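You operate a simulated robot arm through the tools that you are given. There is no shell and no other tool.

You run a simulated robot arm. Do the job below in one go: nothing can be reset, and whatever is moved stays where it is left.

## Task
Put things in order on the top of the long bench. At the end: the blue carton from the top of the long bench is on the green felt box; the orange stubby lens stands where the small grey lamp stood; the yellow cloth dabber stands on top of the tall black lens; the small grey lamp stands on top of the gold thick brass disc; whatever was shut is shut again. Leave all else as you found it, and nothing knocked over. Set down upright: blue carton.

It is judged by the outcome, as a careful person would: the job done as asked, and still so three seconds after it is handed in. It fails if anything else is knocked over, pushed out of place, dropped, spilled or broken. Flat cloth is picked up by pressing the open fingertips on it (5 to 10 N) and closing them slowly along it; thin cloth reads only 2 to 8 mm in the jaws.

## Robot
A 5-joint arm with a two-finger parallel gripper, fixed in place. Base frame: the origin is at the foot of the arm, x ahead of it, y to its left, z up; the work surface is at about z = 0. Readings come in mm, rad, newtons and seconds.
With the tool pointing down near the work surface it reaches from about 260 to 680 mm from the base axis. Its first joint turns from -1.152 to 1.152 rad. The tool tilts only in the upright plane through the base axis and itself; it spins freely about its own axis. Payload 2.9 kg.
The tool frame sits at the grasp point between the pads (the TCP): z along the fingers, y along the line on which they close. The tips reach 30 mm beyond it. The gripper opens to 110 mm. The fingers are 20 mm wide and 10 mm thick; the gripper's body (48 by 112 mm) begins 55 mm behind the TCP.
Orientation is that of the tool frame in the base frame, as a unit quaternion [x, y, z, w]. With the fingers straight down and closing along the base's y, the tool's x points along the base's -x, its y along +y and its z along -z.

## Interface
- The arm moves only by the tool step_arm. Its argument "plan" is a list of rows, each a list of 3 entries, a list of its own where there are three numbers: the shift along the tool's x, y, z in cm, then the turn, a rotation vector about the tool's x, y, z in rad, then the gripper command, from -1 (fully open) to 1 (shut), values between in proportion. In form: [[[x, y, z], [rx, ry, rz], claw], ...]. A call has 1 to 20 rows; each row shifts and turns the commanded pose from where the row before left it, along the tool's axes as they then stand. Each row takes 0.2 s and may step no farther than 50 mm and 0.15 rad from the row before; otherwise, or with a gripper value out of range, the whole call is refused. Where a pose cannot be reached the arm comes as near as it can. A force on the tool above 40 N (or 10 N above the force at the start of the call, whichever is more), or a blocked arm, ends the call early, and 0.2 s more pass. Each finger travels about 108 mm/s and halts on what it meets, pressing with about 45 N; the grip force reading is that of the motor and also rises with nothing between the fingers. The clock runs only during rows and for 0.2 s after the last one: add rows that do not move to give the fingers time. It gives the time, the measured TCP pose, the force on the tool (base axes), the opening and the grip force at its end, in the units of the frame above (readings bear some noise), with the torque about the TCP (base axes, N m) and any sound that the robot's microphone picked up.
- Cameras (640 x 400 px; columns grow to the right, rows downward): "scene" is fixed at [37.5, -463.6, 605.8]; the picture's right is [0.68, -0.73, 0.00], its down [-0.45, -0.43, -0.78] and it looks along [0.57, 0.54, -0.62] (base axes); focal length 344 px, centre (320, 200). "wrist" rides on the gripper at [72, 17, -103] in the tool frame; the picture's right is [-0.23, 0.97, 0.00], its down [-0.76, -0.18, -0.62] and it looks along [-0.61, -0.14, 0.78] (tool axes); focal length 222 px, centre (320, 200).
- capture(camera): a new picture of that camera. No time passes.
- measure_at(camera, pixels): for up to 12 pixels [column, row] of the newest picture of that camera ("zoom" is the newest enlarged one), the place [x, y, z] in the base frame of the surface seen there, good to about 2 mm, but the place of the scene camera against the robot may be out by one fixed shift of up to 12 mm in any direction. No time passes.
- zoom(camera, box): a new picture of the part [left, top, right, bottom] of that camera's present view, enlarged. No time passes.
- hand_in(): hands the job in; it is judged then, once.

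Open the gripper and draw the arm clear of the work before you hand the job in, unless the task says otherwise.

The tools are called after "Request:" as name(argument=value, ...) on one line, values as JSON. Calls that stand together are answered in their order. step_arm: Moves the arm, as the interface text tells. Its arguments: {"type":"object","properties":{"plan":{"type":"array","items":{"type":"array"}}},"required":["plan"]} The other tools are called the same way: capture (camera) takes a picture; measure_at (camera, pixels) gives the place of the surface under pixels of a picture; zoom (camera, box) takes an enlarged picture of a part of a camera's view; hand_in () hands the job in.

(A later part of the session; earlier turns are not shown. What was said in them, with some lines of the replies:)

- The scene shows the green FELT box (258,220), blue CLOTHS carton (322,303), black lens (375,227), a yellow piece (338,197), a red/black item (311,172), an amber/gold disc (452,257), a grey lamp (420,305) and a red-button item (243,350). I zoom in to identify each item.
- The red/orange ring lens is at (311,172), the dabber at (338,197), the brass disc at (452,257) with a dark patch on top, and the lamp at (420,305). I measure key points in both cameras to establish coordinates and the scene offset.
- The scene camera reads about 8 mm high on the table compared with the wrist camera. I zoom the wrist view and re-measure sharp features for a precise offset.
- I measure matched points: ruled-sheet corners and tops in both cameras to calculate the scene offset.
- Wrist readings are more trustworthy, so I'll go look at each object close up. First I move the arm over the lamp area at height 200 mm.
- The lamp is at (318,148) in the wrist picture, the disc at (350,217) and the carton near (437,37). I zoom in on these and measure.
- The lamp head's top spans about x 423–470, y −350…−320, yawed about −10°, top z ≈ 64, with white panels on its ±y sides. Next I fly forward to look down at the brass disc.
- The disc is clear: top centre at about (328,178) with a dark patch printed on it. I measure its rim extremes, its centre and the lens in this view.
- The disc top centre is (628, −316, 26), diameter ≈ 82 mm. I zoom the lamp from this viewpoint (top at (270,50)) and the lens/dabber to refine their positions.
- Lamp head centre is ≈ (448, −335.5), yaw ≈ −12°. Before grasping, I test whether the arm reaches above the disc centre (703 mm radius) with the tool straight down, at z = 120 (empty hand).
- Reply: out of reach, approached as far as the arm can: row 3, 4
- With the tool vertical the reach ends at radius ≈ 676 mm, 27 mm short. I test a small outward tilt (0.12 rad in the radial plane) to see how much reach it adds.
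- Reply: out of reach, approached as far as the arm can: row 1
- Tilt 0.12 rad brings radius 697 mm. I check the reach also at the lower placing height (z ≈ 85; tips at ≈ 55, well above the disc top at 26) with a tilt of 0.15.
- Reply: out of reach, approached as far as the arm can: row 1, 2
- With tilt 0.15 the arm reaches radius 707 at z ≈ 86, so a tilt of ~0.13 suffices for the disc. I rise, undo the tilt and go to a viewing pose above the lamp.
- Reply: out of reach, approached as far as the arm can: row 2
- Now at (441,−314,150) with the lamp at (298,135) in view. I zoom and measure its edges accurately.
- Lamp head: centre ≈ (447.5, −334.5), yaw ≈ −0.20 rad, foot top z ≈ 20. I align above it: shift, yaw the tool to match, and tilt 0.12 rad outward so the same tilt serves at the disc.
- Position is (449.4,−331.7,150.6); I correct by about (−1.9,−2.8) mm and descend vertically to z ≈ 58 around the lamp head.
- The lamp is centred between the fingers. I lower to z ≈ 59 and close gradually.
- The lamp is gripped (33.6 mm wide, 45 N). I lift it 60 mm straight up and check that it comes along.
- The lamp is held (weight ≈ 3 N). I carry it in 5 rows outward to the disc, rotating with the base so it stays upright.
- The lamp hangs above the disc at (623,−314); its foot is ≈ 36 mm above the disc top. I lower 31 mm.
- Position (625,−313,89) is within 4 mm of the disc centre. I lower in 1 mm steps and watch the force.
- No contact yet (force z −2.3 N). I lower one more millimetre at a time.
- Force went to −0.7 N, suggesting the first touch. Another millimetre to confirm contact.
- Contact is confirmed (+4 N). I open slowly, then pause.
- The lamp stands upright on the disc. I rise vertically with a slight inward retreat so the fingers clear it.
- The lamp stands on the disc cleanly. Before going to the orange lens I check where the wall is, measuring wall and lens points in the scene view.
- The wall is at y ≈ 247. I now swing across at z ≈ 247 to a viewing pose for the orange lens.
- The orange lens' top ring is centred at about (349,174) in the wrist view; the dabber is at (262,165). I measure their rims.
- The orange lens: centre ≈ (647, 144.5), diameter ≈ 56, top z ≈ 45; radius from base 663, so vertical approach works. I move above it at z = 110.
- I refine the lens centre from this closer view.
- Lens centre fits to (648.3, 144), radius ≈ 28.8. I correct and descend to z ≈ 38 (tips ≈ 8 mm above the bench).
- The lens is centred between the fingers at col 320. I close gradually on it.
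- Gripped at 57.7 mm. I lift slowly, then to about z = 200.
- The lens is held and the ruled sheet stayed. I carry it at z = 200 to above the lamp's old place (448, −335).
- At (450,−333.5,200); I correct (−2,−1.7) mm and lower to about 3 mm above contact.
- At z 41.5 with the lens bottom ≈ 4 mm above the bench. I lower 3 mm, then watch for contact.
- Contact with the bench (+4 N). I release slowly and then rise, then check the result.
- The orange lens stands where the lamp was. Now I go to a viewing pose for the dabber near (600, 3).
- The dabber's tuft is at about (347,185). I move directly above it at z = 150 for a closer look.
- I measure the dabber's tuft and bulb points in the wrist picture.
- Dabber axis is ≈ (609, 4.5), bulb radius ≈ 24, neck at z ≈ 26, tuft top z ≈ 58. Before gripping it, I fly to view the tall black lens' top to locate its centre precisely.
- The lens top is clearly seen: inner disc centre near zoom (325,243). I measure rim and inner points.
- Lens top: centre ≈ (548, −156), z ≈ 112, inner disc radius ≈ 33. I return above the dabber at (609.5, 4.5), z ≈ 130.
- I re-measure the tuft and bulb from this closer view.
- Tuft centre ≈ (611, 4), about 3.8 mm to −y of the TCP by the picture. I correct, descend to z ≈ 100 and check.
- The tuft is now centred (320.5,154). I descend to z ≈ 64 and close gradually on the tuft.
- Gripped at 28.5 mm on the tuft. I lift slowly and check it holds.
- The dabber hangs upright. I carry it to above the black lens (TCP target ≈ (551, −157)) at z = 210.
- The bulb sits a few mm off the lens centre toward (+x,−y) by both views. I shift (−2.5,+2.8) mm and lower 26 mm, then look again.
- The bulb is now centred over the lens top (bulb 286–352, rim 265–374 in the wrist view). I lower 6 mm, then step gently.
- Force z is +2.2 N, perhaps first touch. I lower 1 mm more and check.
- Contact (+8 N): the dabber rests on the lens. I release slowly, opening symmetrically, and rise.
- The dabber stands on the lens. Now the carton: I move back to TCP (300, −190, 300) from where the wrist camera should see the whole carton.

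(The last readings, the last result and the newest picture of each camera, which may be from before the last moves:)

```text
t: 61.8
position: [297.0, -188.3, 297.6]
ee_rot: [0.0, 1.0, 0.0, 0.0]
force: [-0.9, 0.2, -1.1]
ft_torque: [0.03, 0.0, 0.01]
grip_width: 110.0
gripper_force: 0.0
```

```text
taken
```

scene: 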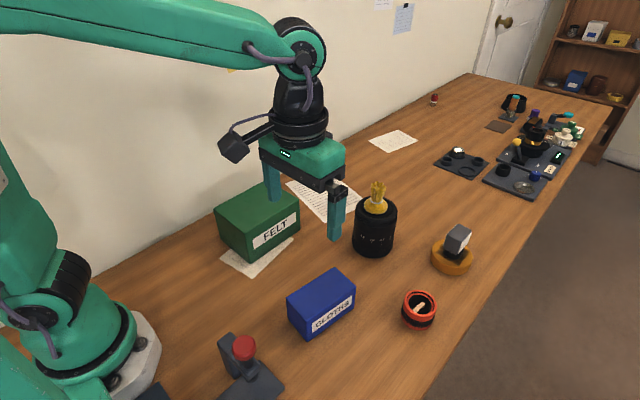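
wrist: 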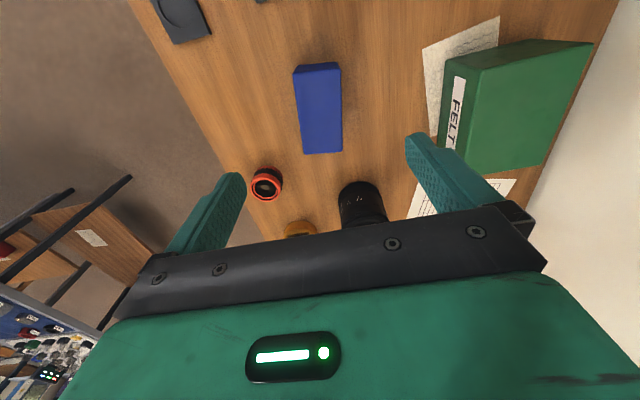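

The whole carton (318,108) and the green box (515,105) are visible. I zoom and measure corners of both.

Request:
zoom(camera="wrist", box=[250, 45, 410, 170])

Request:
zoom(camera="wrist", box=[400, 10, 620, 190])

```text
3.20 times, centred on (330, 108) of wrist
```

zoom: 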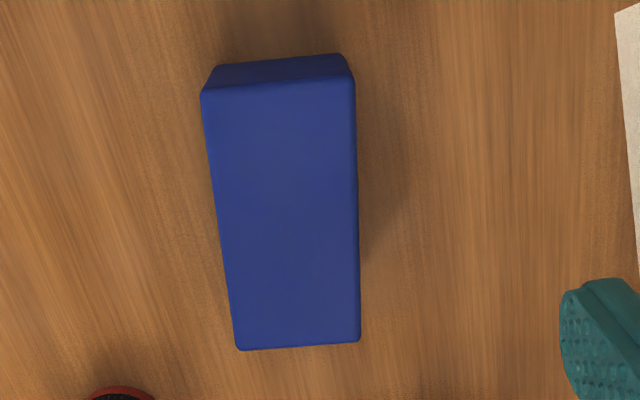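

```text
2.22 times, centred on (510, 100) of wrist
```

zoom: 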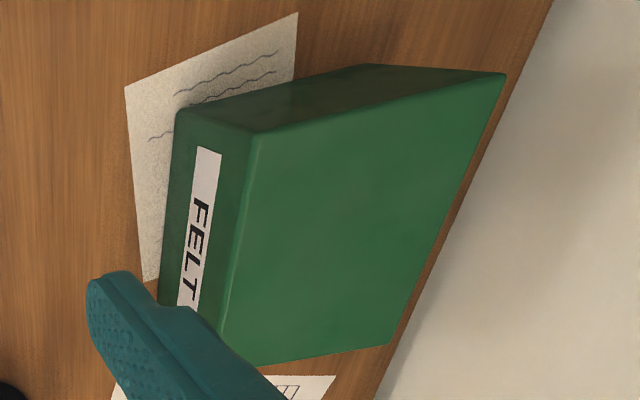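

I measure the carton's and green box's top corners (slightly inset).

Request:
measure_at(camera="wrist", pixels=[[296, 77], [338, 74], [306, 151.5], [341, 150], [318, 110], [300, 110], [340.5, 110], [318, 70], [298, 69], [340, 65], [294, 72], [325, 155]])

Request:
measure_at(camera="wrist", pixels=[[484, 73], [590, 44.5], [541, 162], [473, 130], [530, 100], [510, 66], [568, 100], [500, 167], [465, 62], [560, 42], [478, 105]])

```text
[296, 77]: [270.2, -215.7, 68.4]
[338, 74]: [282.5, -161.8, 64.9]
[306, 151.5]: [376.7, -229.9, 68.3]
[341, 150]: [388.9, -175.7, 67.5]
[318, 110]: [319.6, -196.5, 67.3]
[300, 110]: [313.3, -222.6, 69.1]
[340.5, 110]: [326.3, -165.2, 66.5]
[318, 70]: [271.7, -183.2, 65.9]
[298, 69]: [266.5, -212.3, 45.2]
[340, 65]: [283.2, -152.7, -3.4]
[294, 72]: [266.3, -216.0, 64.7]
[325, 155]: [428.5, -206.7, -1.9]
```

```text
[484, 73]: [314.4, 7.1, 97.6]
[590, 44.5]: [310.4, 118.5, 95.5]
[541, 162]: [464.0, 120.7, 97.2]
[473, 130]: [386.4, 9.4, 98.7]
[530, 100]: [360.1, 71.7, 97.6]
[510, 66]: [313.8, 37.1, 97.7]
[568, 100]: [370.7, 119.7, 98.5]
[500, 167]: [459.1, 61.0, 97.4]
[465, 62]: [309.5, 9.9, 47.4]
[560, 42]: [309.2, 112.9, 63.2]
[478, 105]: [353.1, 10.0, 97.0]
```

I refine the carton's yaw by measuring more edge points in an enlarged view.

Request:
zoom(camera="wrist", box=[250, 45, 410, 170])

Request:
measure_at(camera="zoom", pixels=[[210, 110], [219, 180], [228, 250], [237, 330], [350, 100], [351, 170], [353, 250], [356, 325], [248, 345], [300, 342], [350, 338], [280, 88]])

Request:
measure_at(camera="scene", pixels=[[335, 270], [345, 278], [353, 286], [310, 285], [292, 296], [332, 299], [312, 310], [300, 305], [322, 278], [345, 292]])

```text
3.20 times, centred on (330, 108) of wrist
```

zoom: 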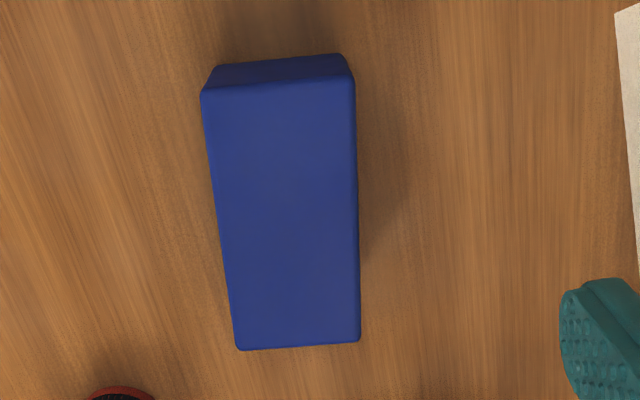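

```text
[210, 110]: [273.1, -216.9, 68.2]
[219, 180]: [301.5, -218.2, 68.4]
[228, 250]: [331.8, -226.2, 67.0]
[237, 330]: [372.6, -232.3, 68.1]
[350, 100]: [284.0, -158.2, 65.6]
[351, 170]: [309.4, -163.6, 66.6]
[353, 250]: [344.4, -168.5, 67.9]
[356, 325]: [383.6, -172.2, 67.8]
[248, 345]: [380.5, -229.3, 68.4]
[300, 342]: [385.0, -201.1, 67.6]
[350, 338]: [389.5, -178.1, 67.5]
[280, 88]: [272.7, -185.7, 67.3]
```

```text
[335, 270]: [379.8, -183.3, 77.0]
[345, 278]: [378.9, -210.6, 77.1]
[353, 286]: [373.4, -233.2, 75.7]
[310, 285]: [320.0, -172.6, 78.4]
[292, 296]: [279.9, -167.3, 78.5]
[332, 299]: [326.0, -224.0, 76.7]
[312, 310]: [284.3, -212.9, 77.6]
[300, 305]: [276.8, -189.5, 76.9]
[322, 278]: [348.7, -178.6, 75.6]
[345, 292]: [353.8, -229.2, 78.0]
```

Carton: centre ≈ (328.7, −194.5), yaw ≈ −9°, ≈ 117 × 62 × 69 mm. Green box top: x 311–466, y 6–122, z ≈ 98. I check the red-knob device's position/height near the carton, for clearance.

Request:
measure_at(camera="scene", pixels=[[243, 347], [235, 345], [250, 375], [270, 385], [228, 340], [245, 360], [222, 340]])

Request:
measure_at(camera="wrist", pixels=[[183, 20], [200, 35], [175, 10], [260, 2], [165, 5]])

```text
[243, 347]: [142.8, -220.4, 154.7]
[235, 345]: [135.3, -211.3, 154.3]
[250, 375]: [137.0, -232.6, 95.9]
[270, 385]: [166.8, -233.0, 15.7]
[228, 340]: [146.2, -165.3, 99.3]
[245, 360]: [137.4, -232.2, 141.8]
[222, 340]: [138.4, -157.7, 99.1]
```

```text
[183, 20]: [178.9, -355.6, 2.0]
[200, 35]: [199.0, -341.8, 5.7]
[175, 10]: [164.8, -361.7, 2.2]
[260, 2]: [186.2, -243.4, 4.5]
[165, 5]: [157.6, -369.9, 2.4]
```

The knob device is well clear. I move above the carton centre at z = 150 and yaw the tool by 9° to match it.

Request:
step_arm(plan=[[[-0.79, -0.155, 3.69], [0, 0, 0], -1], [[-0.79, -0.155, 3.69], [0, 0, 0], -1], [[-0.79, -0.155, 3.69], [0, 0, 0], -1], [[-0.79, -0.155, 3.69], [0, 0, 0], -1], [[0, 0, 0], [0, 0, 0.0785], -1], [[0, 0, 0], [0, 0, 0.0785], -1], [[0, 0, 0], [0, 0, 0], -1], [[0, 0, 0], [0, 0, 0], -1]])

Request:
capture(camera="wrist")

Request:
capture(camera="scene")

```text
t: 63.6
position: [328.4, -195.4, 151.6]
ee_rot: [0.078, 0.997, 0.0, 0.0]
force: [0.0, 0.1, -0.1]
ft_torque: [-0.01, -0.01, 0.0]
grip_width: 110.0
gripper_force: 0.1
```

```text
taken
```

wrist: 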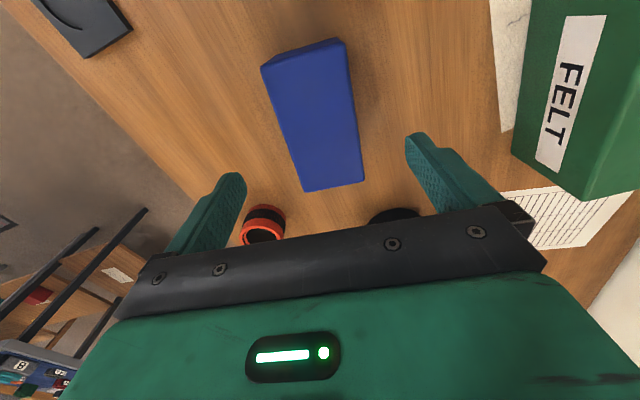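

```text
taken
```

scene: 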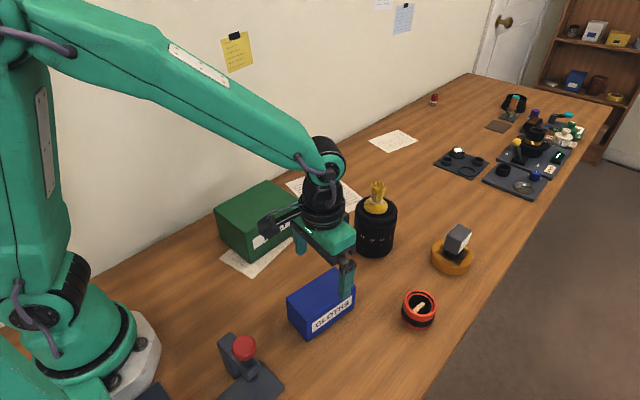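

I measure the carton's edges again from this closer view to refine centre and yaw.

Request:
measure_at(camera="wrist", pixels=[[268, 80], [279, 110], [291, 145], [303, 180], [347, 65], [350, 100], [355, 140], [359, 170], [310, 188], [355, 180], [275, 66], [335, 50]])

Request:
zoom(camera="wrist", box=[230, 30, 390, 200])

```text
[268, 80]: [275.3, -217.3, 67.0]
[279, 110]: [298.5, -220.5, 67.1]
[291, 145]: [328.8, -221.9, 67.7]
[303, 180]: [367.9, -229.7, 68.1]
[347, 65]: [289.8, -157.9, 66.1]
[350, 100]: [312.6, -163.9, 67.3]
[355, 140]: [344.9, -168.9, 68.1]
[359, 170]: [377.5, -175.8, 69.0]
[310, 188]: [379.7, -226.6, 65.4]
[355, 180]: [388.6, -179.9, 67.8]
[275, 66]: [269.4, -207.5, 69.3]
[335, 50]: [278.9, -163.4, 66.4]
```

```text
2.35 times, centred on (310, 115) of wrist
```

zoom: 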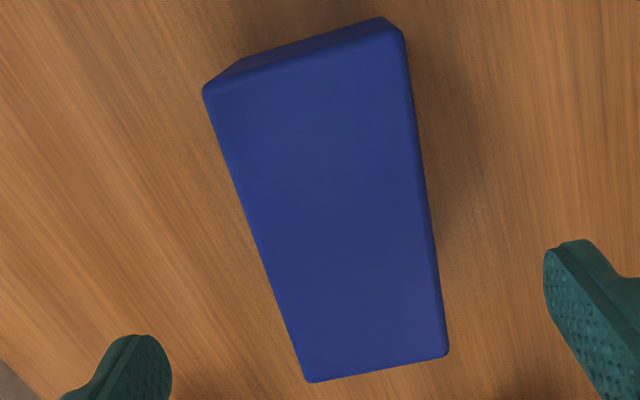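

Yaw ≈ −10°, centre ≈ (328.8, −194.8) — aligned with the tool. I descend to z ≈ 42.

Request:
step_arm(plan=[[[0, 0, 3.6], [0, 0, 0], -1], [[0, 0, 3.6], [0, 0, 0.015], -1], [[0, 0, 3.7], [0, 0, 0], -1], [[0, 0, 0], [0, 0, 0], -1], [[0, 0, 0], [0, 0, 0], -1]])

Request:
capture(camera="wrist")

Request:
capture(camera="scene")

```text
t: 64.8
position: [330.2, -197.8, 42.3]
ee_rot: [0.085, 0.996, 0.001, 0.0]
force: [1.0, -0.4, -0.1]
ft_torque: [0.0, 0.02, 0.02]
grip_width: 110.0
gripper_force: 0.0
```

```text
taken
```

wrist: 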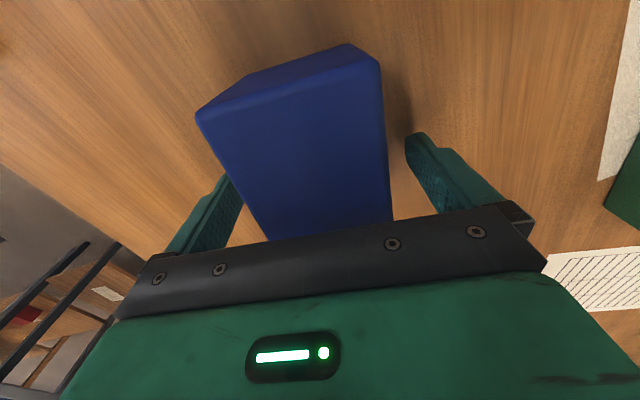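

```text
taken
```

scene: 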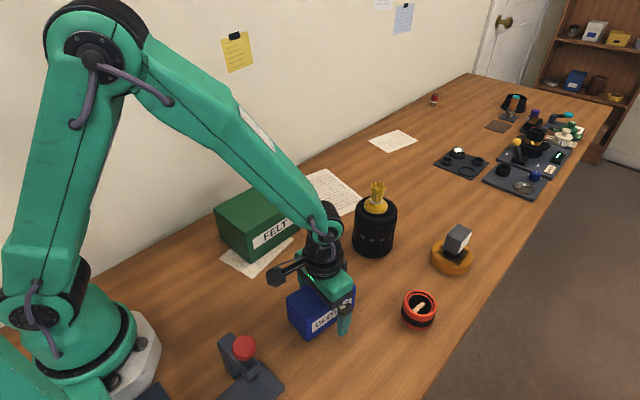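

The carton sits between the open fingers. I close gradually.

Request:
step_arm(plan=[[[0, 0, 0], [0, 0, 0], -0.6], [[0, 0, 0], [0, 0, 0], -0.35], [[0, 0, 0], [0, 0, 0], -0.25], [[0, 0, 0], [0, 0, 0], -0.18], [[0, 0, 0], [0, 0, 0], -0.12], [[0, 0, 0], [0, 0, 0], -0.05], [[0, 0, 0], [0, 0, 0], 0.05], [[0, 0, 0], [0, 0, 0], 0.05]])

Request:
capture(camera="wrist")

```text
t: 66.6
position: [329.4, -197.5, 42.3]
ee_rot: [0.085, 0.996, 0.0, 0.001]
force: [-0.5, -0.2, 1.5]
ft_torque: [-0.03, 0.03, 0.06]
grip_width: 65.0
gripper_force: 44.6
```

```text
taken
```

wrist: 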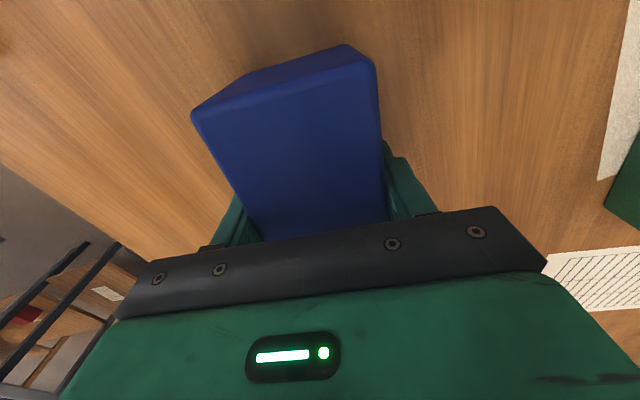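

Gripped at 65 mm. I lift slowly and check it hangs level.

Request:
step_arm(plan=[[[0, 0, -0.5], [0, 0, 0], 0.05], [[0, 0, -1.0], [0, 0, 0], 0.05], [[0, 0, -2.0], [0, 0, 0], 0.05], [[0, 0, -3.5], [0, 0, 0], 0.05], [[0, 0, -3.5], [0, 0, 0], 0.05], [[0, 0, -3.5], [0, 0, 0], 0.05], [[0, 0, 0], [0, 0, 0], 0.05], [[0, 0, 0], [0, 0, 0], 0.05]])

Request:
capture(camera="scene")

Request:
capture(camera="wrist")

```text
t: 68.4
position: [330.6, -194.4, 182.6]
ee_rot: [0.085, 0.996, 0.001, 0.001]
force: [0.4, -0.2, -1.0]
ft_torque: [0.0, -0.01, 0.03]
grip_width: 64.7
gripper_force: 44.7
```

```text
taken
```

scene: 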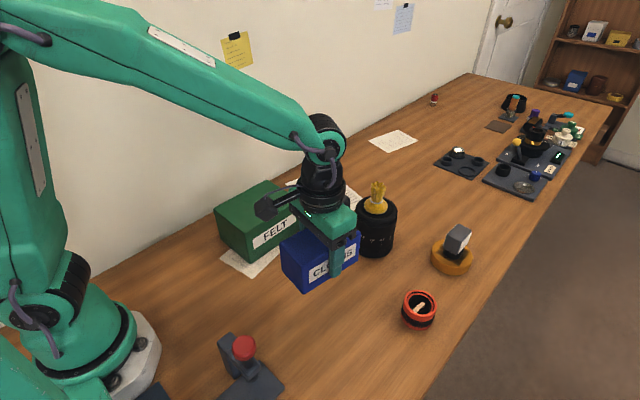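

```text
taken
```

wrist: 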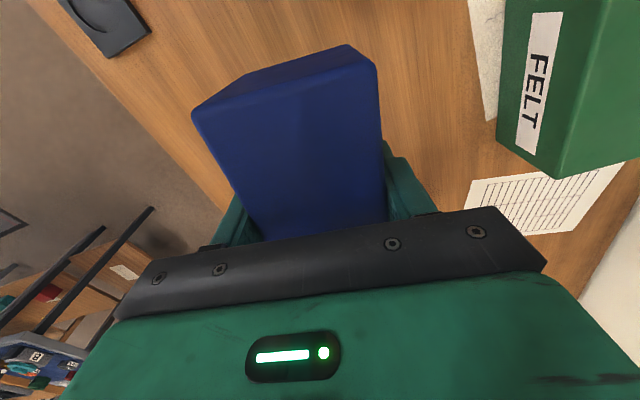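

The carton hangs level. I carry it over to the green box's top centre (388, 64), then yaw it back 10° to line up with the box.

Request:
step_arm(plan=[[[-0.177, 3.78, 0], [0, 0, 0], 0.05], [[-0.177, 3.78, 0], [0, 0, 0], 0.05], [[-0.177, 3.78, 0], [0, 0, 0], 0.05], [[-0.177, 3.78, 0], [0, 0, 0], 0.05], [[-0.177, 3.78, 0], [0, 0, 0], 0.05], [[-0.177, 3.78, 0], [0, 0, 0], 0.05], [[-0.177, 3.78, 0], [0, 0, 0], 0.05], [[0, 0, 0], [0, 0, -0.09], 0.05], [[0, 0, 0], [0, 0, -0.09], 0.05], [[0, 0, 0], [0, 0, 0], 0.05], [[0, 0, 0], [0, 0, 0], 0.05]])

Request:
capture(camera="scene")

Request:
capture(camera="wrist")

Request:
zoom(camera="scene", box=[190, 130, 330, 270])

```text
t: 70.8
position: [386.8, 63.0, 181.4]
ee_rot: [-0.005, 1.0, 0.0, 0.001]
force: [0.4, 0.5, -0.8]
ft_torque: [0.02, -0.03, -0.03]
grip_width: 64.7
gripper_force: 45.2
```

```text
taken
```

scene: 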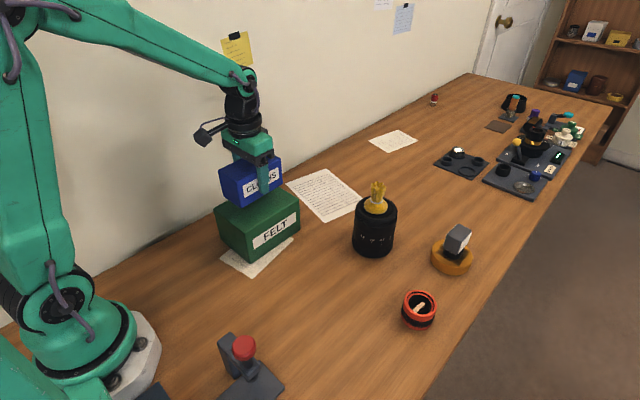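

```text
taken
```

wrist: 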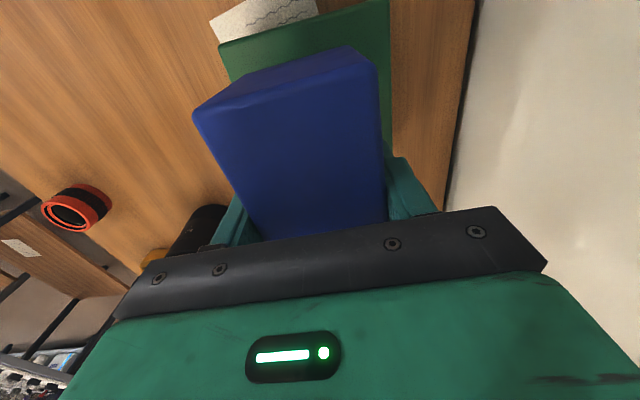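

```text
2.86 times, centred on (260, 200) of scene
```

zoom: 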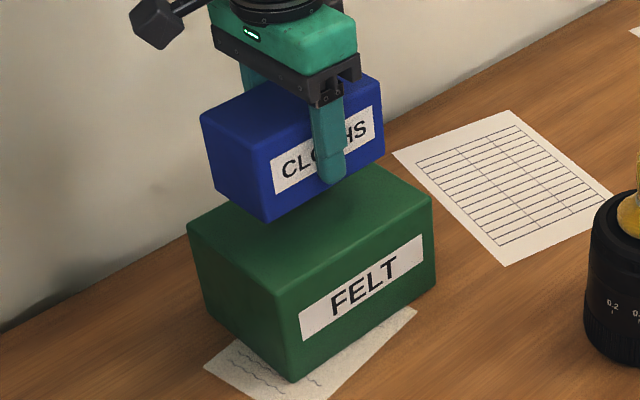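

The carton is centred over the green box with ≈ 40 mm of gap. I lower 34 mm, then feel for contact.

Request:
step_arm(plan=[[[0, 0, 1.5], [0, 0, 0], 0.05], [[0, 0, 1.2], [0, 0, 0], 0.05], [[0, 0, 0.7], [0, 0, 0], 0.05], [[0, 0, 0], [0, 0, 0], 0.05], [[0, 0, 0], [0, 0, 0], 0.05]])

Request:
zoom(camera="scene", box=[190, 130, 330, 270])

```text
t: 72.0
position: [384.7, 62.2, 149.1]
ee_rot: [-0.005, 1.0, 0.0, 0.0]
force: [-0.2, -0.2, -1.5]
ft_torque: [-0.03, 0.01, -0.03]
grip_width: 64.4
gripper_force: 45.1
```

```text
2.86 times, centred on (260, 200) of scene
```

zoom: 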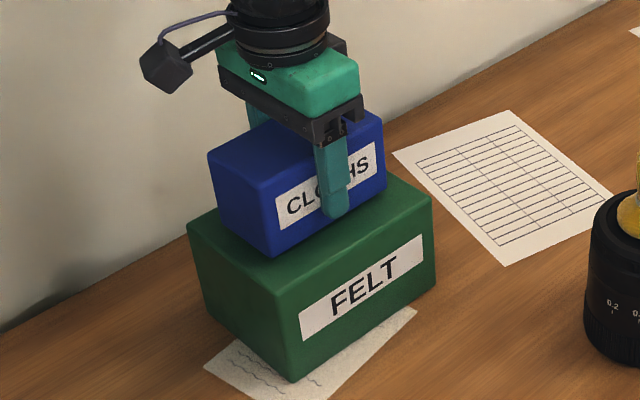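

No contact yet; I lower 3 mm more in small steps.

Request:
step_arm(plan=[[[0, 0, 0.15], [0, 0, 0], 0.05], [[0, 0, 0.15], [0, 0, 0], 0.05], [[0, 0, 0], [0, 0, 0], 0.05]])

```text
t: 72.8
position: [386.4, 63.4, 144.5]
ee_rot: [-0.004, 1.0, 0.0, 0.0]
force: [-0.4, 0.0, -1.7]
ft_torque: [0.0, -0.01, -0.04]
grip_width: 64.7
gripper_force: 45.4
```

Request:
step_arm(plan=[[[0, 0, 0.1], [0, 0, 0], 0.05], [[0, 0, 0.1], [0, 0, 0], 0.05], [[0, 0, 0], [0, 0, 0], 0.05]])

```text
t: 73.6
position: [387.0, 63.3, 143.1]
ee_rot: [-0.004, 1.0, 0.0, -0.001]
force: [-0.6, 0.3, -1.4]
ft_torque: [0.02, -0.03, 0.0]
grip_width: 64.7
gripper_force: 45.0
```

Still free (−1.4 N). I go down another 1 mm at a time.

Request:
step_arm(plan=[[[0, 0, 0.1], [0, 0, 0], 0.05], [[0, 0, 0], [0, 0, 0], 0.05]])

```text
t: 74.2
position: [388.0, 63.2, 141.1]
ee_rot: [-0.005, 1.0, 0.0, 0.0]
force: [-1.1, 1.1, 0.7]
ft_torque: [0.04, 0.1, 0.04]
grip_width: 64.7
gripper_force: 44.7
```

Request:
step_arm(plan=[[[0, 0, 0.08], [0, 0, 0], 0.05], [[0, 0, 0], [0, 0, 0], 0.05]])

Request:
zoom(camera="scene", box=[190, 130, 330, 270])

```text
t: 74.8
position: [386.9, 63.1, 141.2]
ee_rot: [-0.005, 1.0, 0.0, 0.0]
force: [-6.5, 1.5, 17.7]
ft_torque: [0.04, 0.77, 0.0]
grip_width: 64.9
gripper_force: 44.9
```

```text
2.86 times, centred on (260, 200) of scene
```

zoom: 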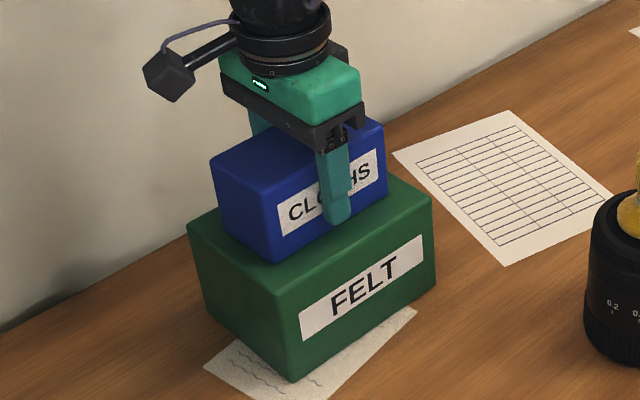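

Firm contact (17.7 N, a bit more than wanted). I back off 0.5 mm, then release slowly.

Request:
step_arm(plan=[[[0, 0, -0.05], [0, 0, 0], 0.05], [[0, 0, 0], [0, 0, 0], 0.05]])

```text
t: 75.4
position: [387.3, 62.2, 142.9]
ee_rot: [-0.005, 1.0, 0.0, 0.0]
force: [-6.2, 3.8, 18.9]
ft_torque: [0.12, 0.46, 0.0]
grip_width: 64.8
gripper_force: 45.2
```

Force is still 19 N; I rise another 0.7 mm before opening.

Request:
step_arm(plan=[[[0, 0, -0.07], [0, 0, 0], 0.05], [[0, 0, 0], [0, 0, 0], 0.05]])

```text
t: 76.0
position: [387.3, 63.0, 142.6]
ee_rot: [-0.003, 1.0, 0.0, 0.0]
force: [-2.1, -0.1, 6.6]
ft_torque: [-0.01, -0.26, 0.07]
grip_width: 64.7
gripper_force: 44.8
```

Force is down to 6.6 N. Now I release slowly and symmetrically.

Request:
step_arm(plan=[[[0, 0, 0], [0, 0, 0], -0.16], [[0, 0, 0], [0, 0, 0], -0.2], [[0, 0, 0], [0, 0, 0], -0.25], [[0, 0, 0], [0, 0, 0], -0.35], [[0, 0, 0], [0, 0, 0], -0.6], [[0, 0, 0], [0, 0, 0], -1], [[0, 0, 0], [0, 0, 0], -1], [[0, 0, -1.0], [0, 0, 0], -1], [[0, 0, -3.0], [0, 0, 0], -1], [[0, 0, -4.0], [0, 0, 0], -1], [[0, 0, -4.0], [0, 0, 0], -1], [[0, 0, 0], [0, 0, 0], -1]])

Request:
capture(camera="scene")

Request:
zoom(camera="scene", box=[190, 130, 330, 270])

Request:
capture(camera="wrist")

```text
t: 78.6
position: [387.4, 64.5, 262.5]
ee_rot: [-0.005, 1.0, -0.001, 0.0]
force: [1.3, 0.6, 0.1]
ft_torque: [0.01, -0.01, 0.0]
grip_width: 109.8
gripper_force: 0.1
```

```text
taken
```

scene: 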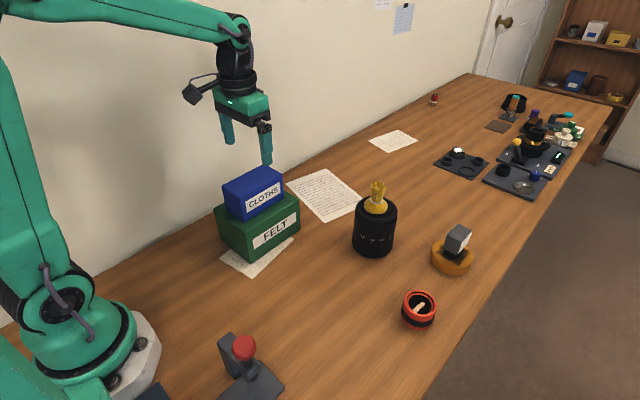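

```text
2.86 times, centred on (260, 200) of scene
```

zoom: 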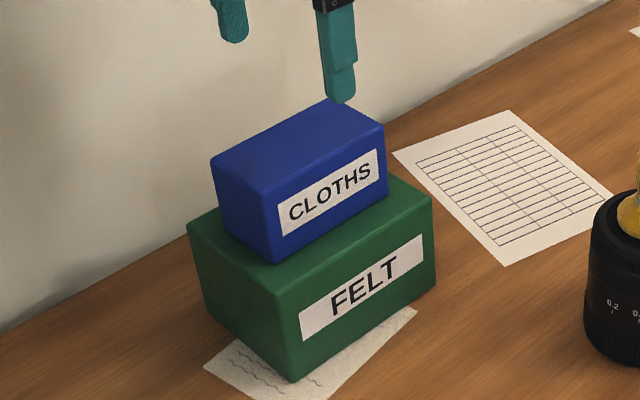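

```text
taken
```

wrist: 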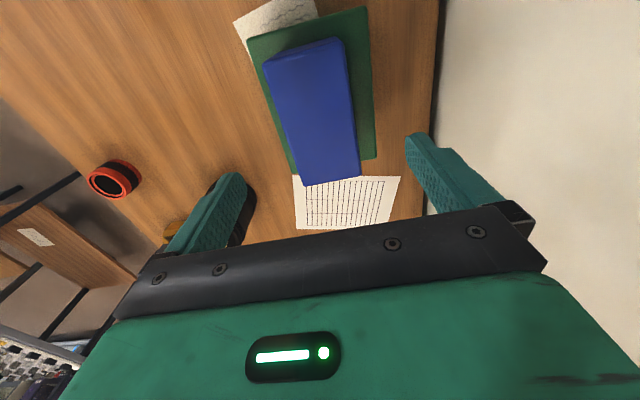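

The carton is upright on the green box, which did not move. I compare the orange lens' place with the lamp's old foot position using the same zoom box as at the start.

Request:
zoom(camera="scene", box=[270, 230, 490, 367])

Request:
zoom(camera="scene", box=[420, 80, 620, 205])

```text
2.91 times, centred on (380, 298) of scene
```

zoom: 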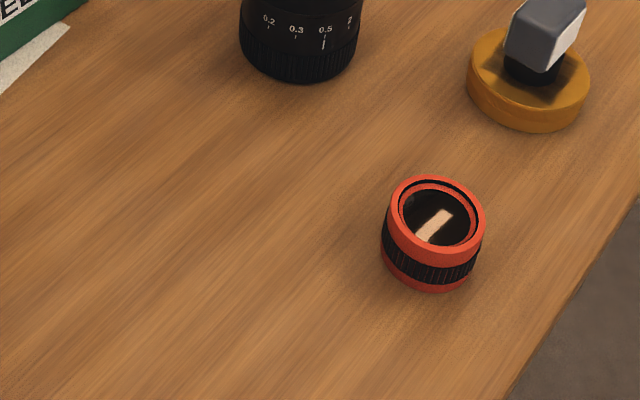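

```text
3.20 times, centred on (520, 142) of scene
```

zoom: 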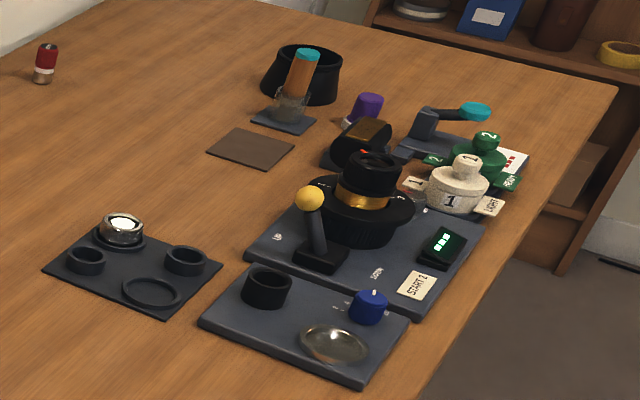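

The orange lens' base matches the lamp's old foot position, and disc, black lens and far equipment are unchanged. I draw the arm clear to its starting pose and check everything once more.

Request:
step_arm(plan=[[[0, 0, -4.0], [0, 0, 0], -1], [[-1.1, -4.0, 0], [0, 0, 0], -1], [[-1.1, -4.0, 0], [0, 0, 0], -1], [[-1.1, -4.0, 0], [0, 0, 0], -1], [[-1.1, -4.0, 0], [0, 0, 0], -1], [[0, 0, 0], [0, 0, 0], -1], [[0, 0, 0], [0, 0, 0], -1], [[0, 0, 0], [0, 0, 0], -1], [[0, 0, 0], [0, 0, 0], -1], [[0, 0, 0], [0, 0, 0], -1]])

Request:
capture(camera="scene")

Request:
capture(camera="wrist")

Request:
zoom(camera="scene", box=[340, 160, 500, 285])

```text
t: 80.8
position: [431.5, -99.3, 301.1]
ee_rot: [-0.004, 1.0, 0.0, 0.001]
force: [-1.0, 0.3, -0.1]
ft_torque: [0.0, -0.03, -0.02]
grip_width: 110.0
gripper_force: 0.0
```

```text
taken
```

scene: 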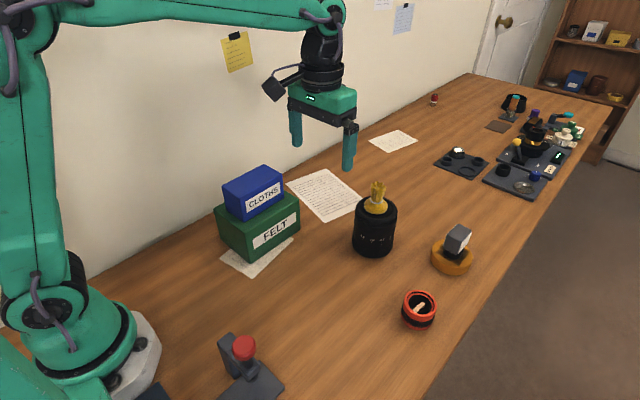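

```text
taken
```

wrist: 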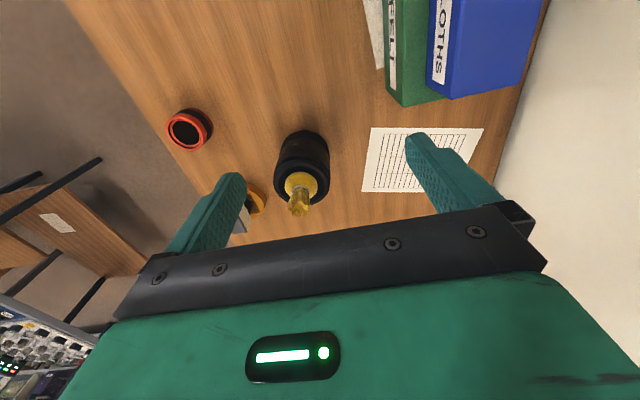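

```text
3.20 times, centred on (420, 222) of scene
```

zoom: 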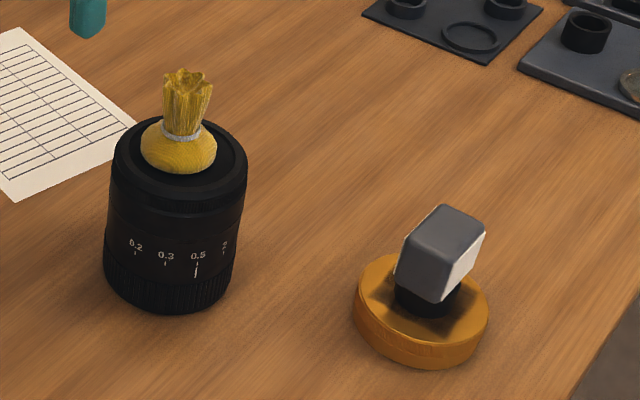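

The final pictures show everything in place: the carton upright on the felt box, the dabber on the black lens, the lamp on the brass disc, and the orange lens on the lamp's old spot. The gripper is open and clear, so I hand in.

Request:
hand_in()

```text
The job is handed in.
```

The job is done and handed in. I have had no verdict back, only confirmation that it was received. These are the final positions, checked in the last pictures:

- **Blue carton:** it stands upright on the green felt box, label readable. I turned it about 10° to line up with the box.
- **Small grey lamp:** it stands near the centre of the gold brass disc.
- **Orange stubby lens:** it stands where the lamp was. Its base matches the lamp's old position to within about 2 mm in the scene picture.
- **Yellow cloth dabber:** it stands upright on the middle of the tall black lens.

Nothing was knocked over. The felt box, brass disc, black lens, ruled sheet and the equipment at the far end of the bench look unmoved. I opened nothing, so there was nothing to shut again. The gripper is open and the arm is back at its starting pose, clear of the work.

The carton was pressed onto the felt box a little harder than intended, at about 19 N. I eased off before releasing it.
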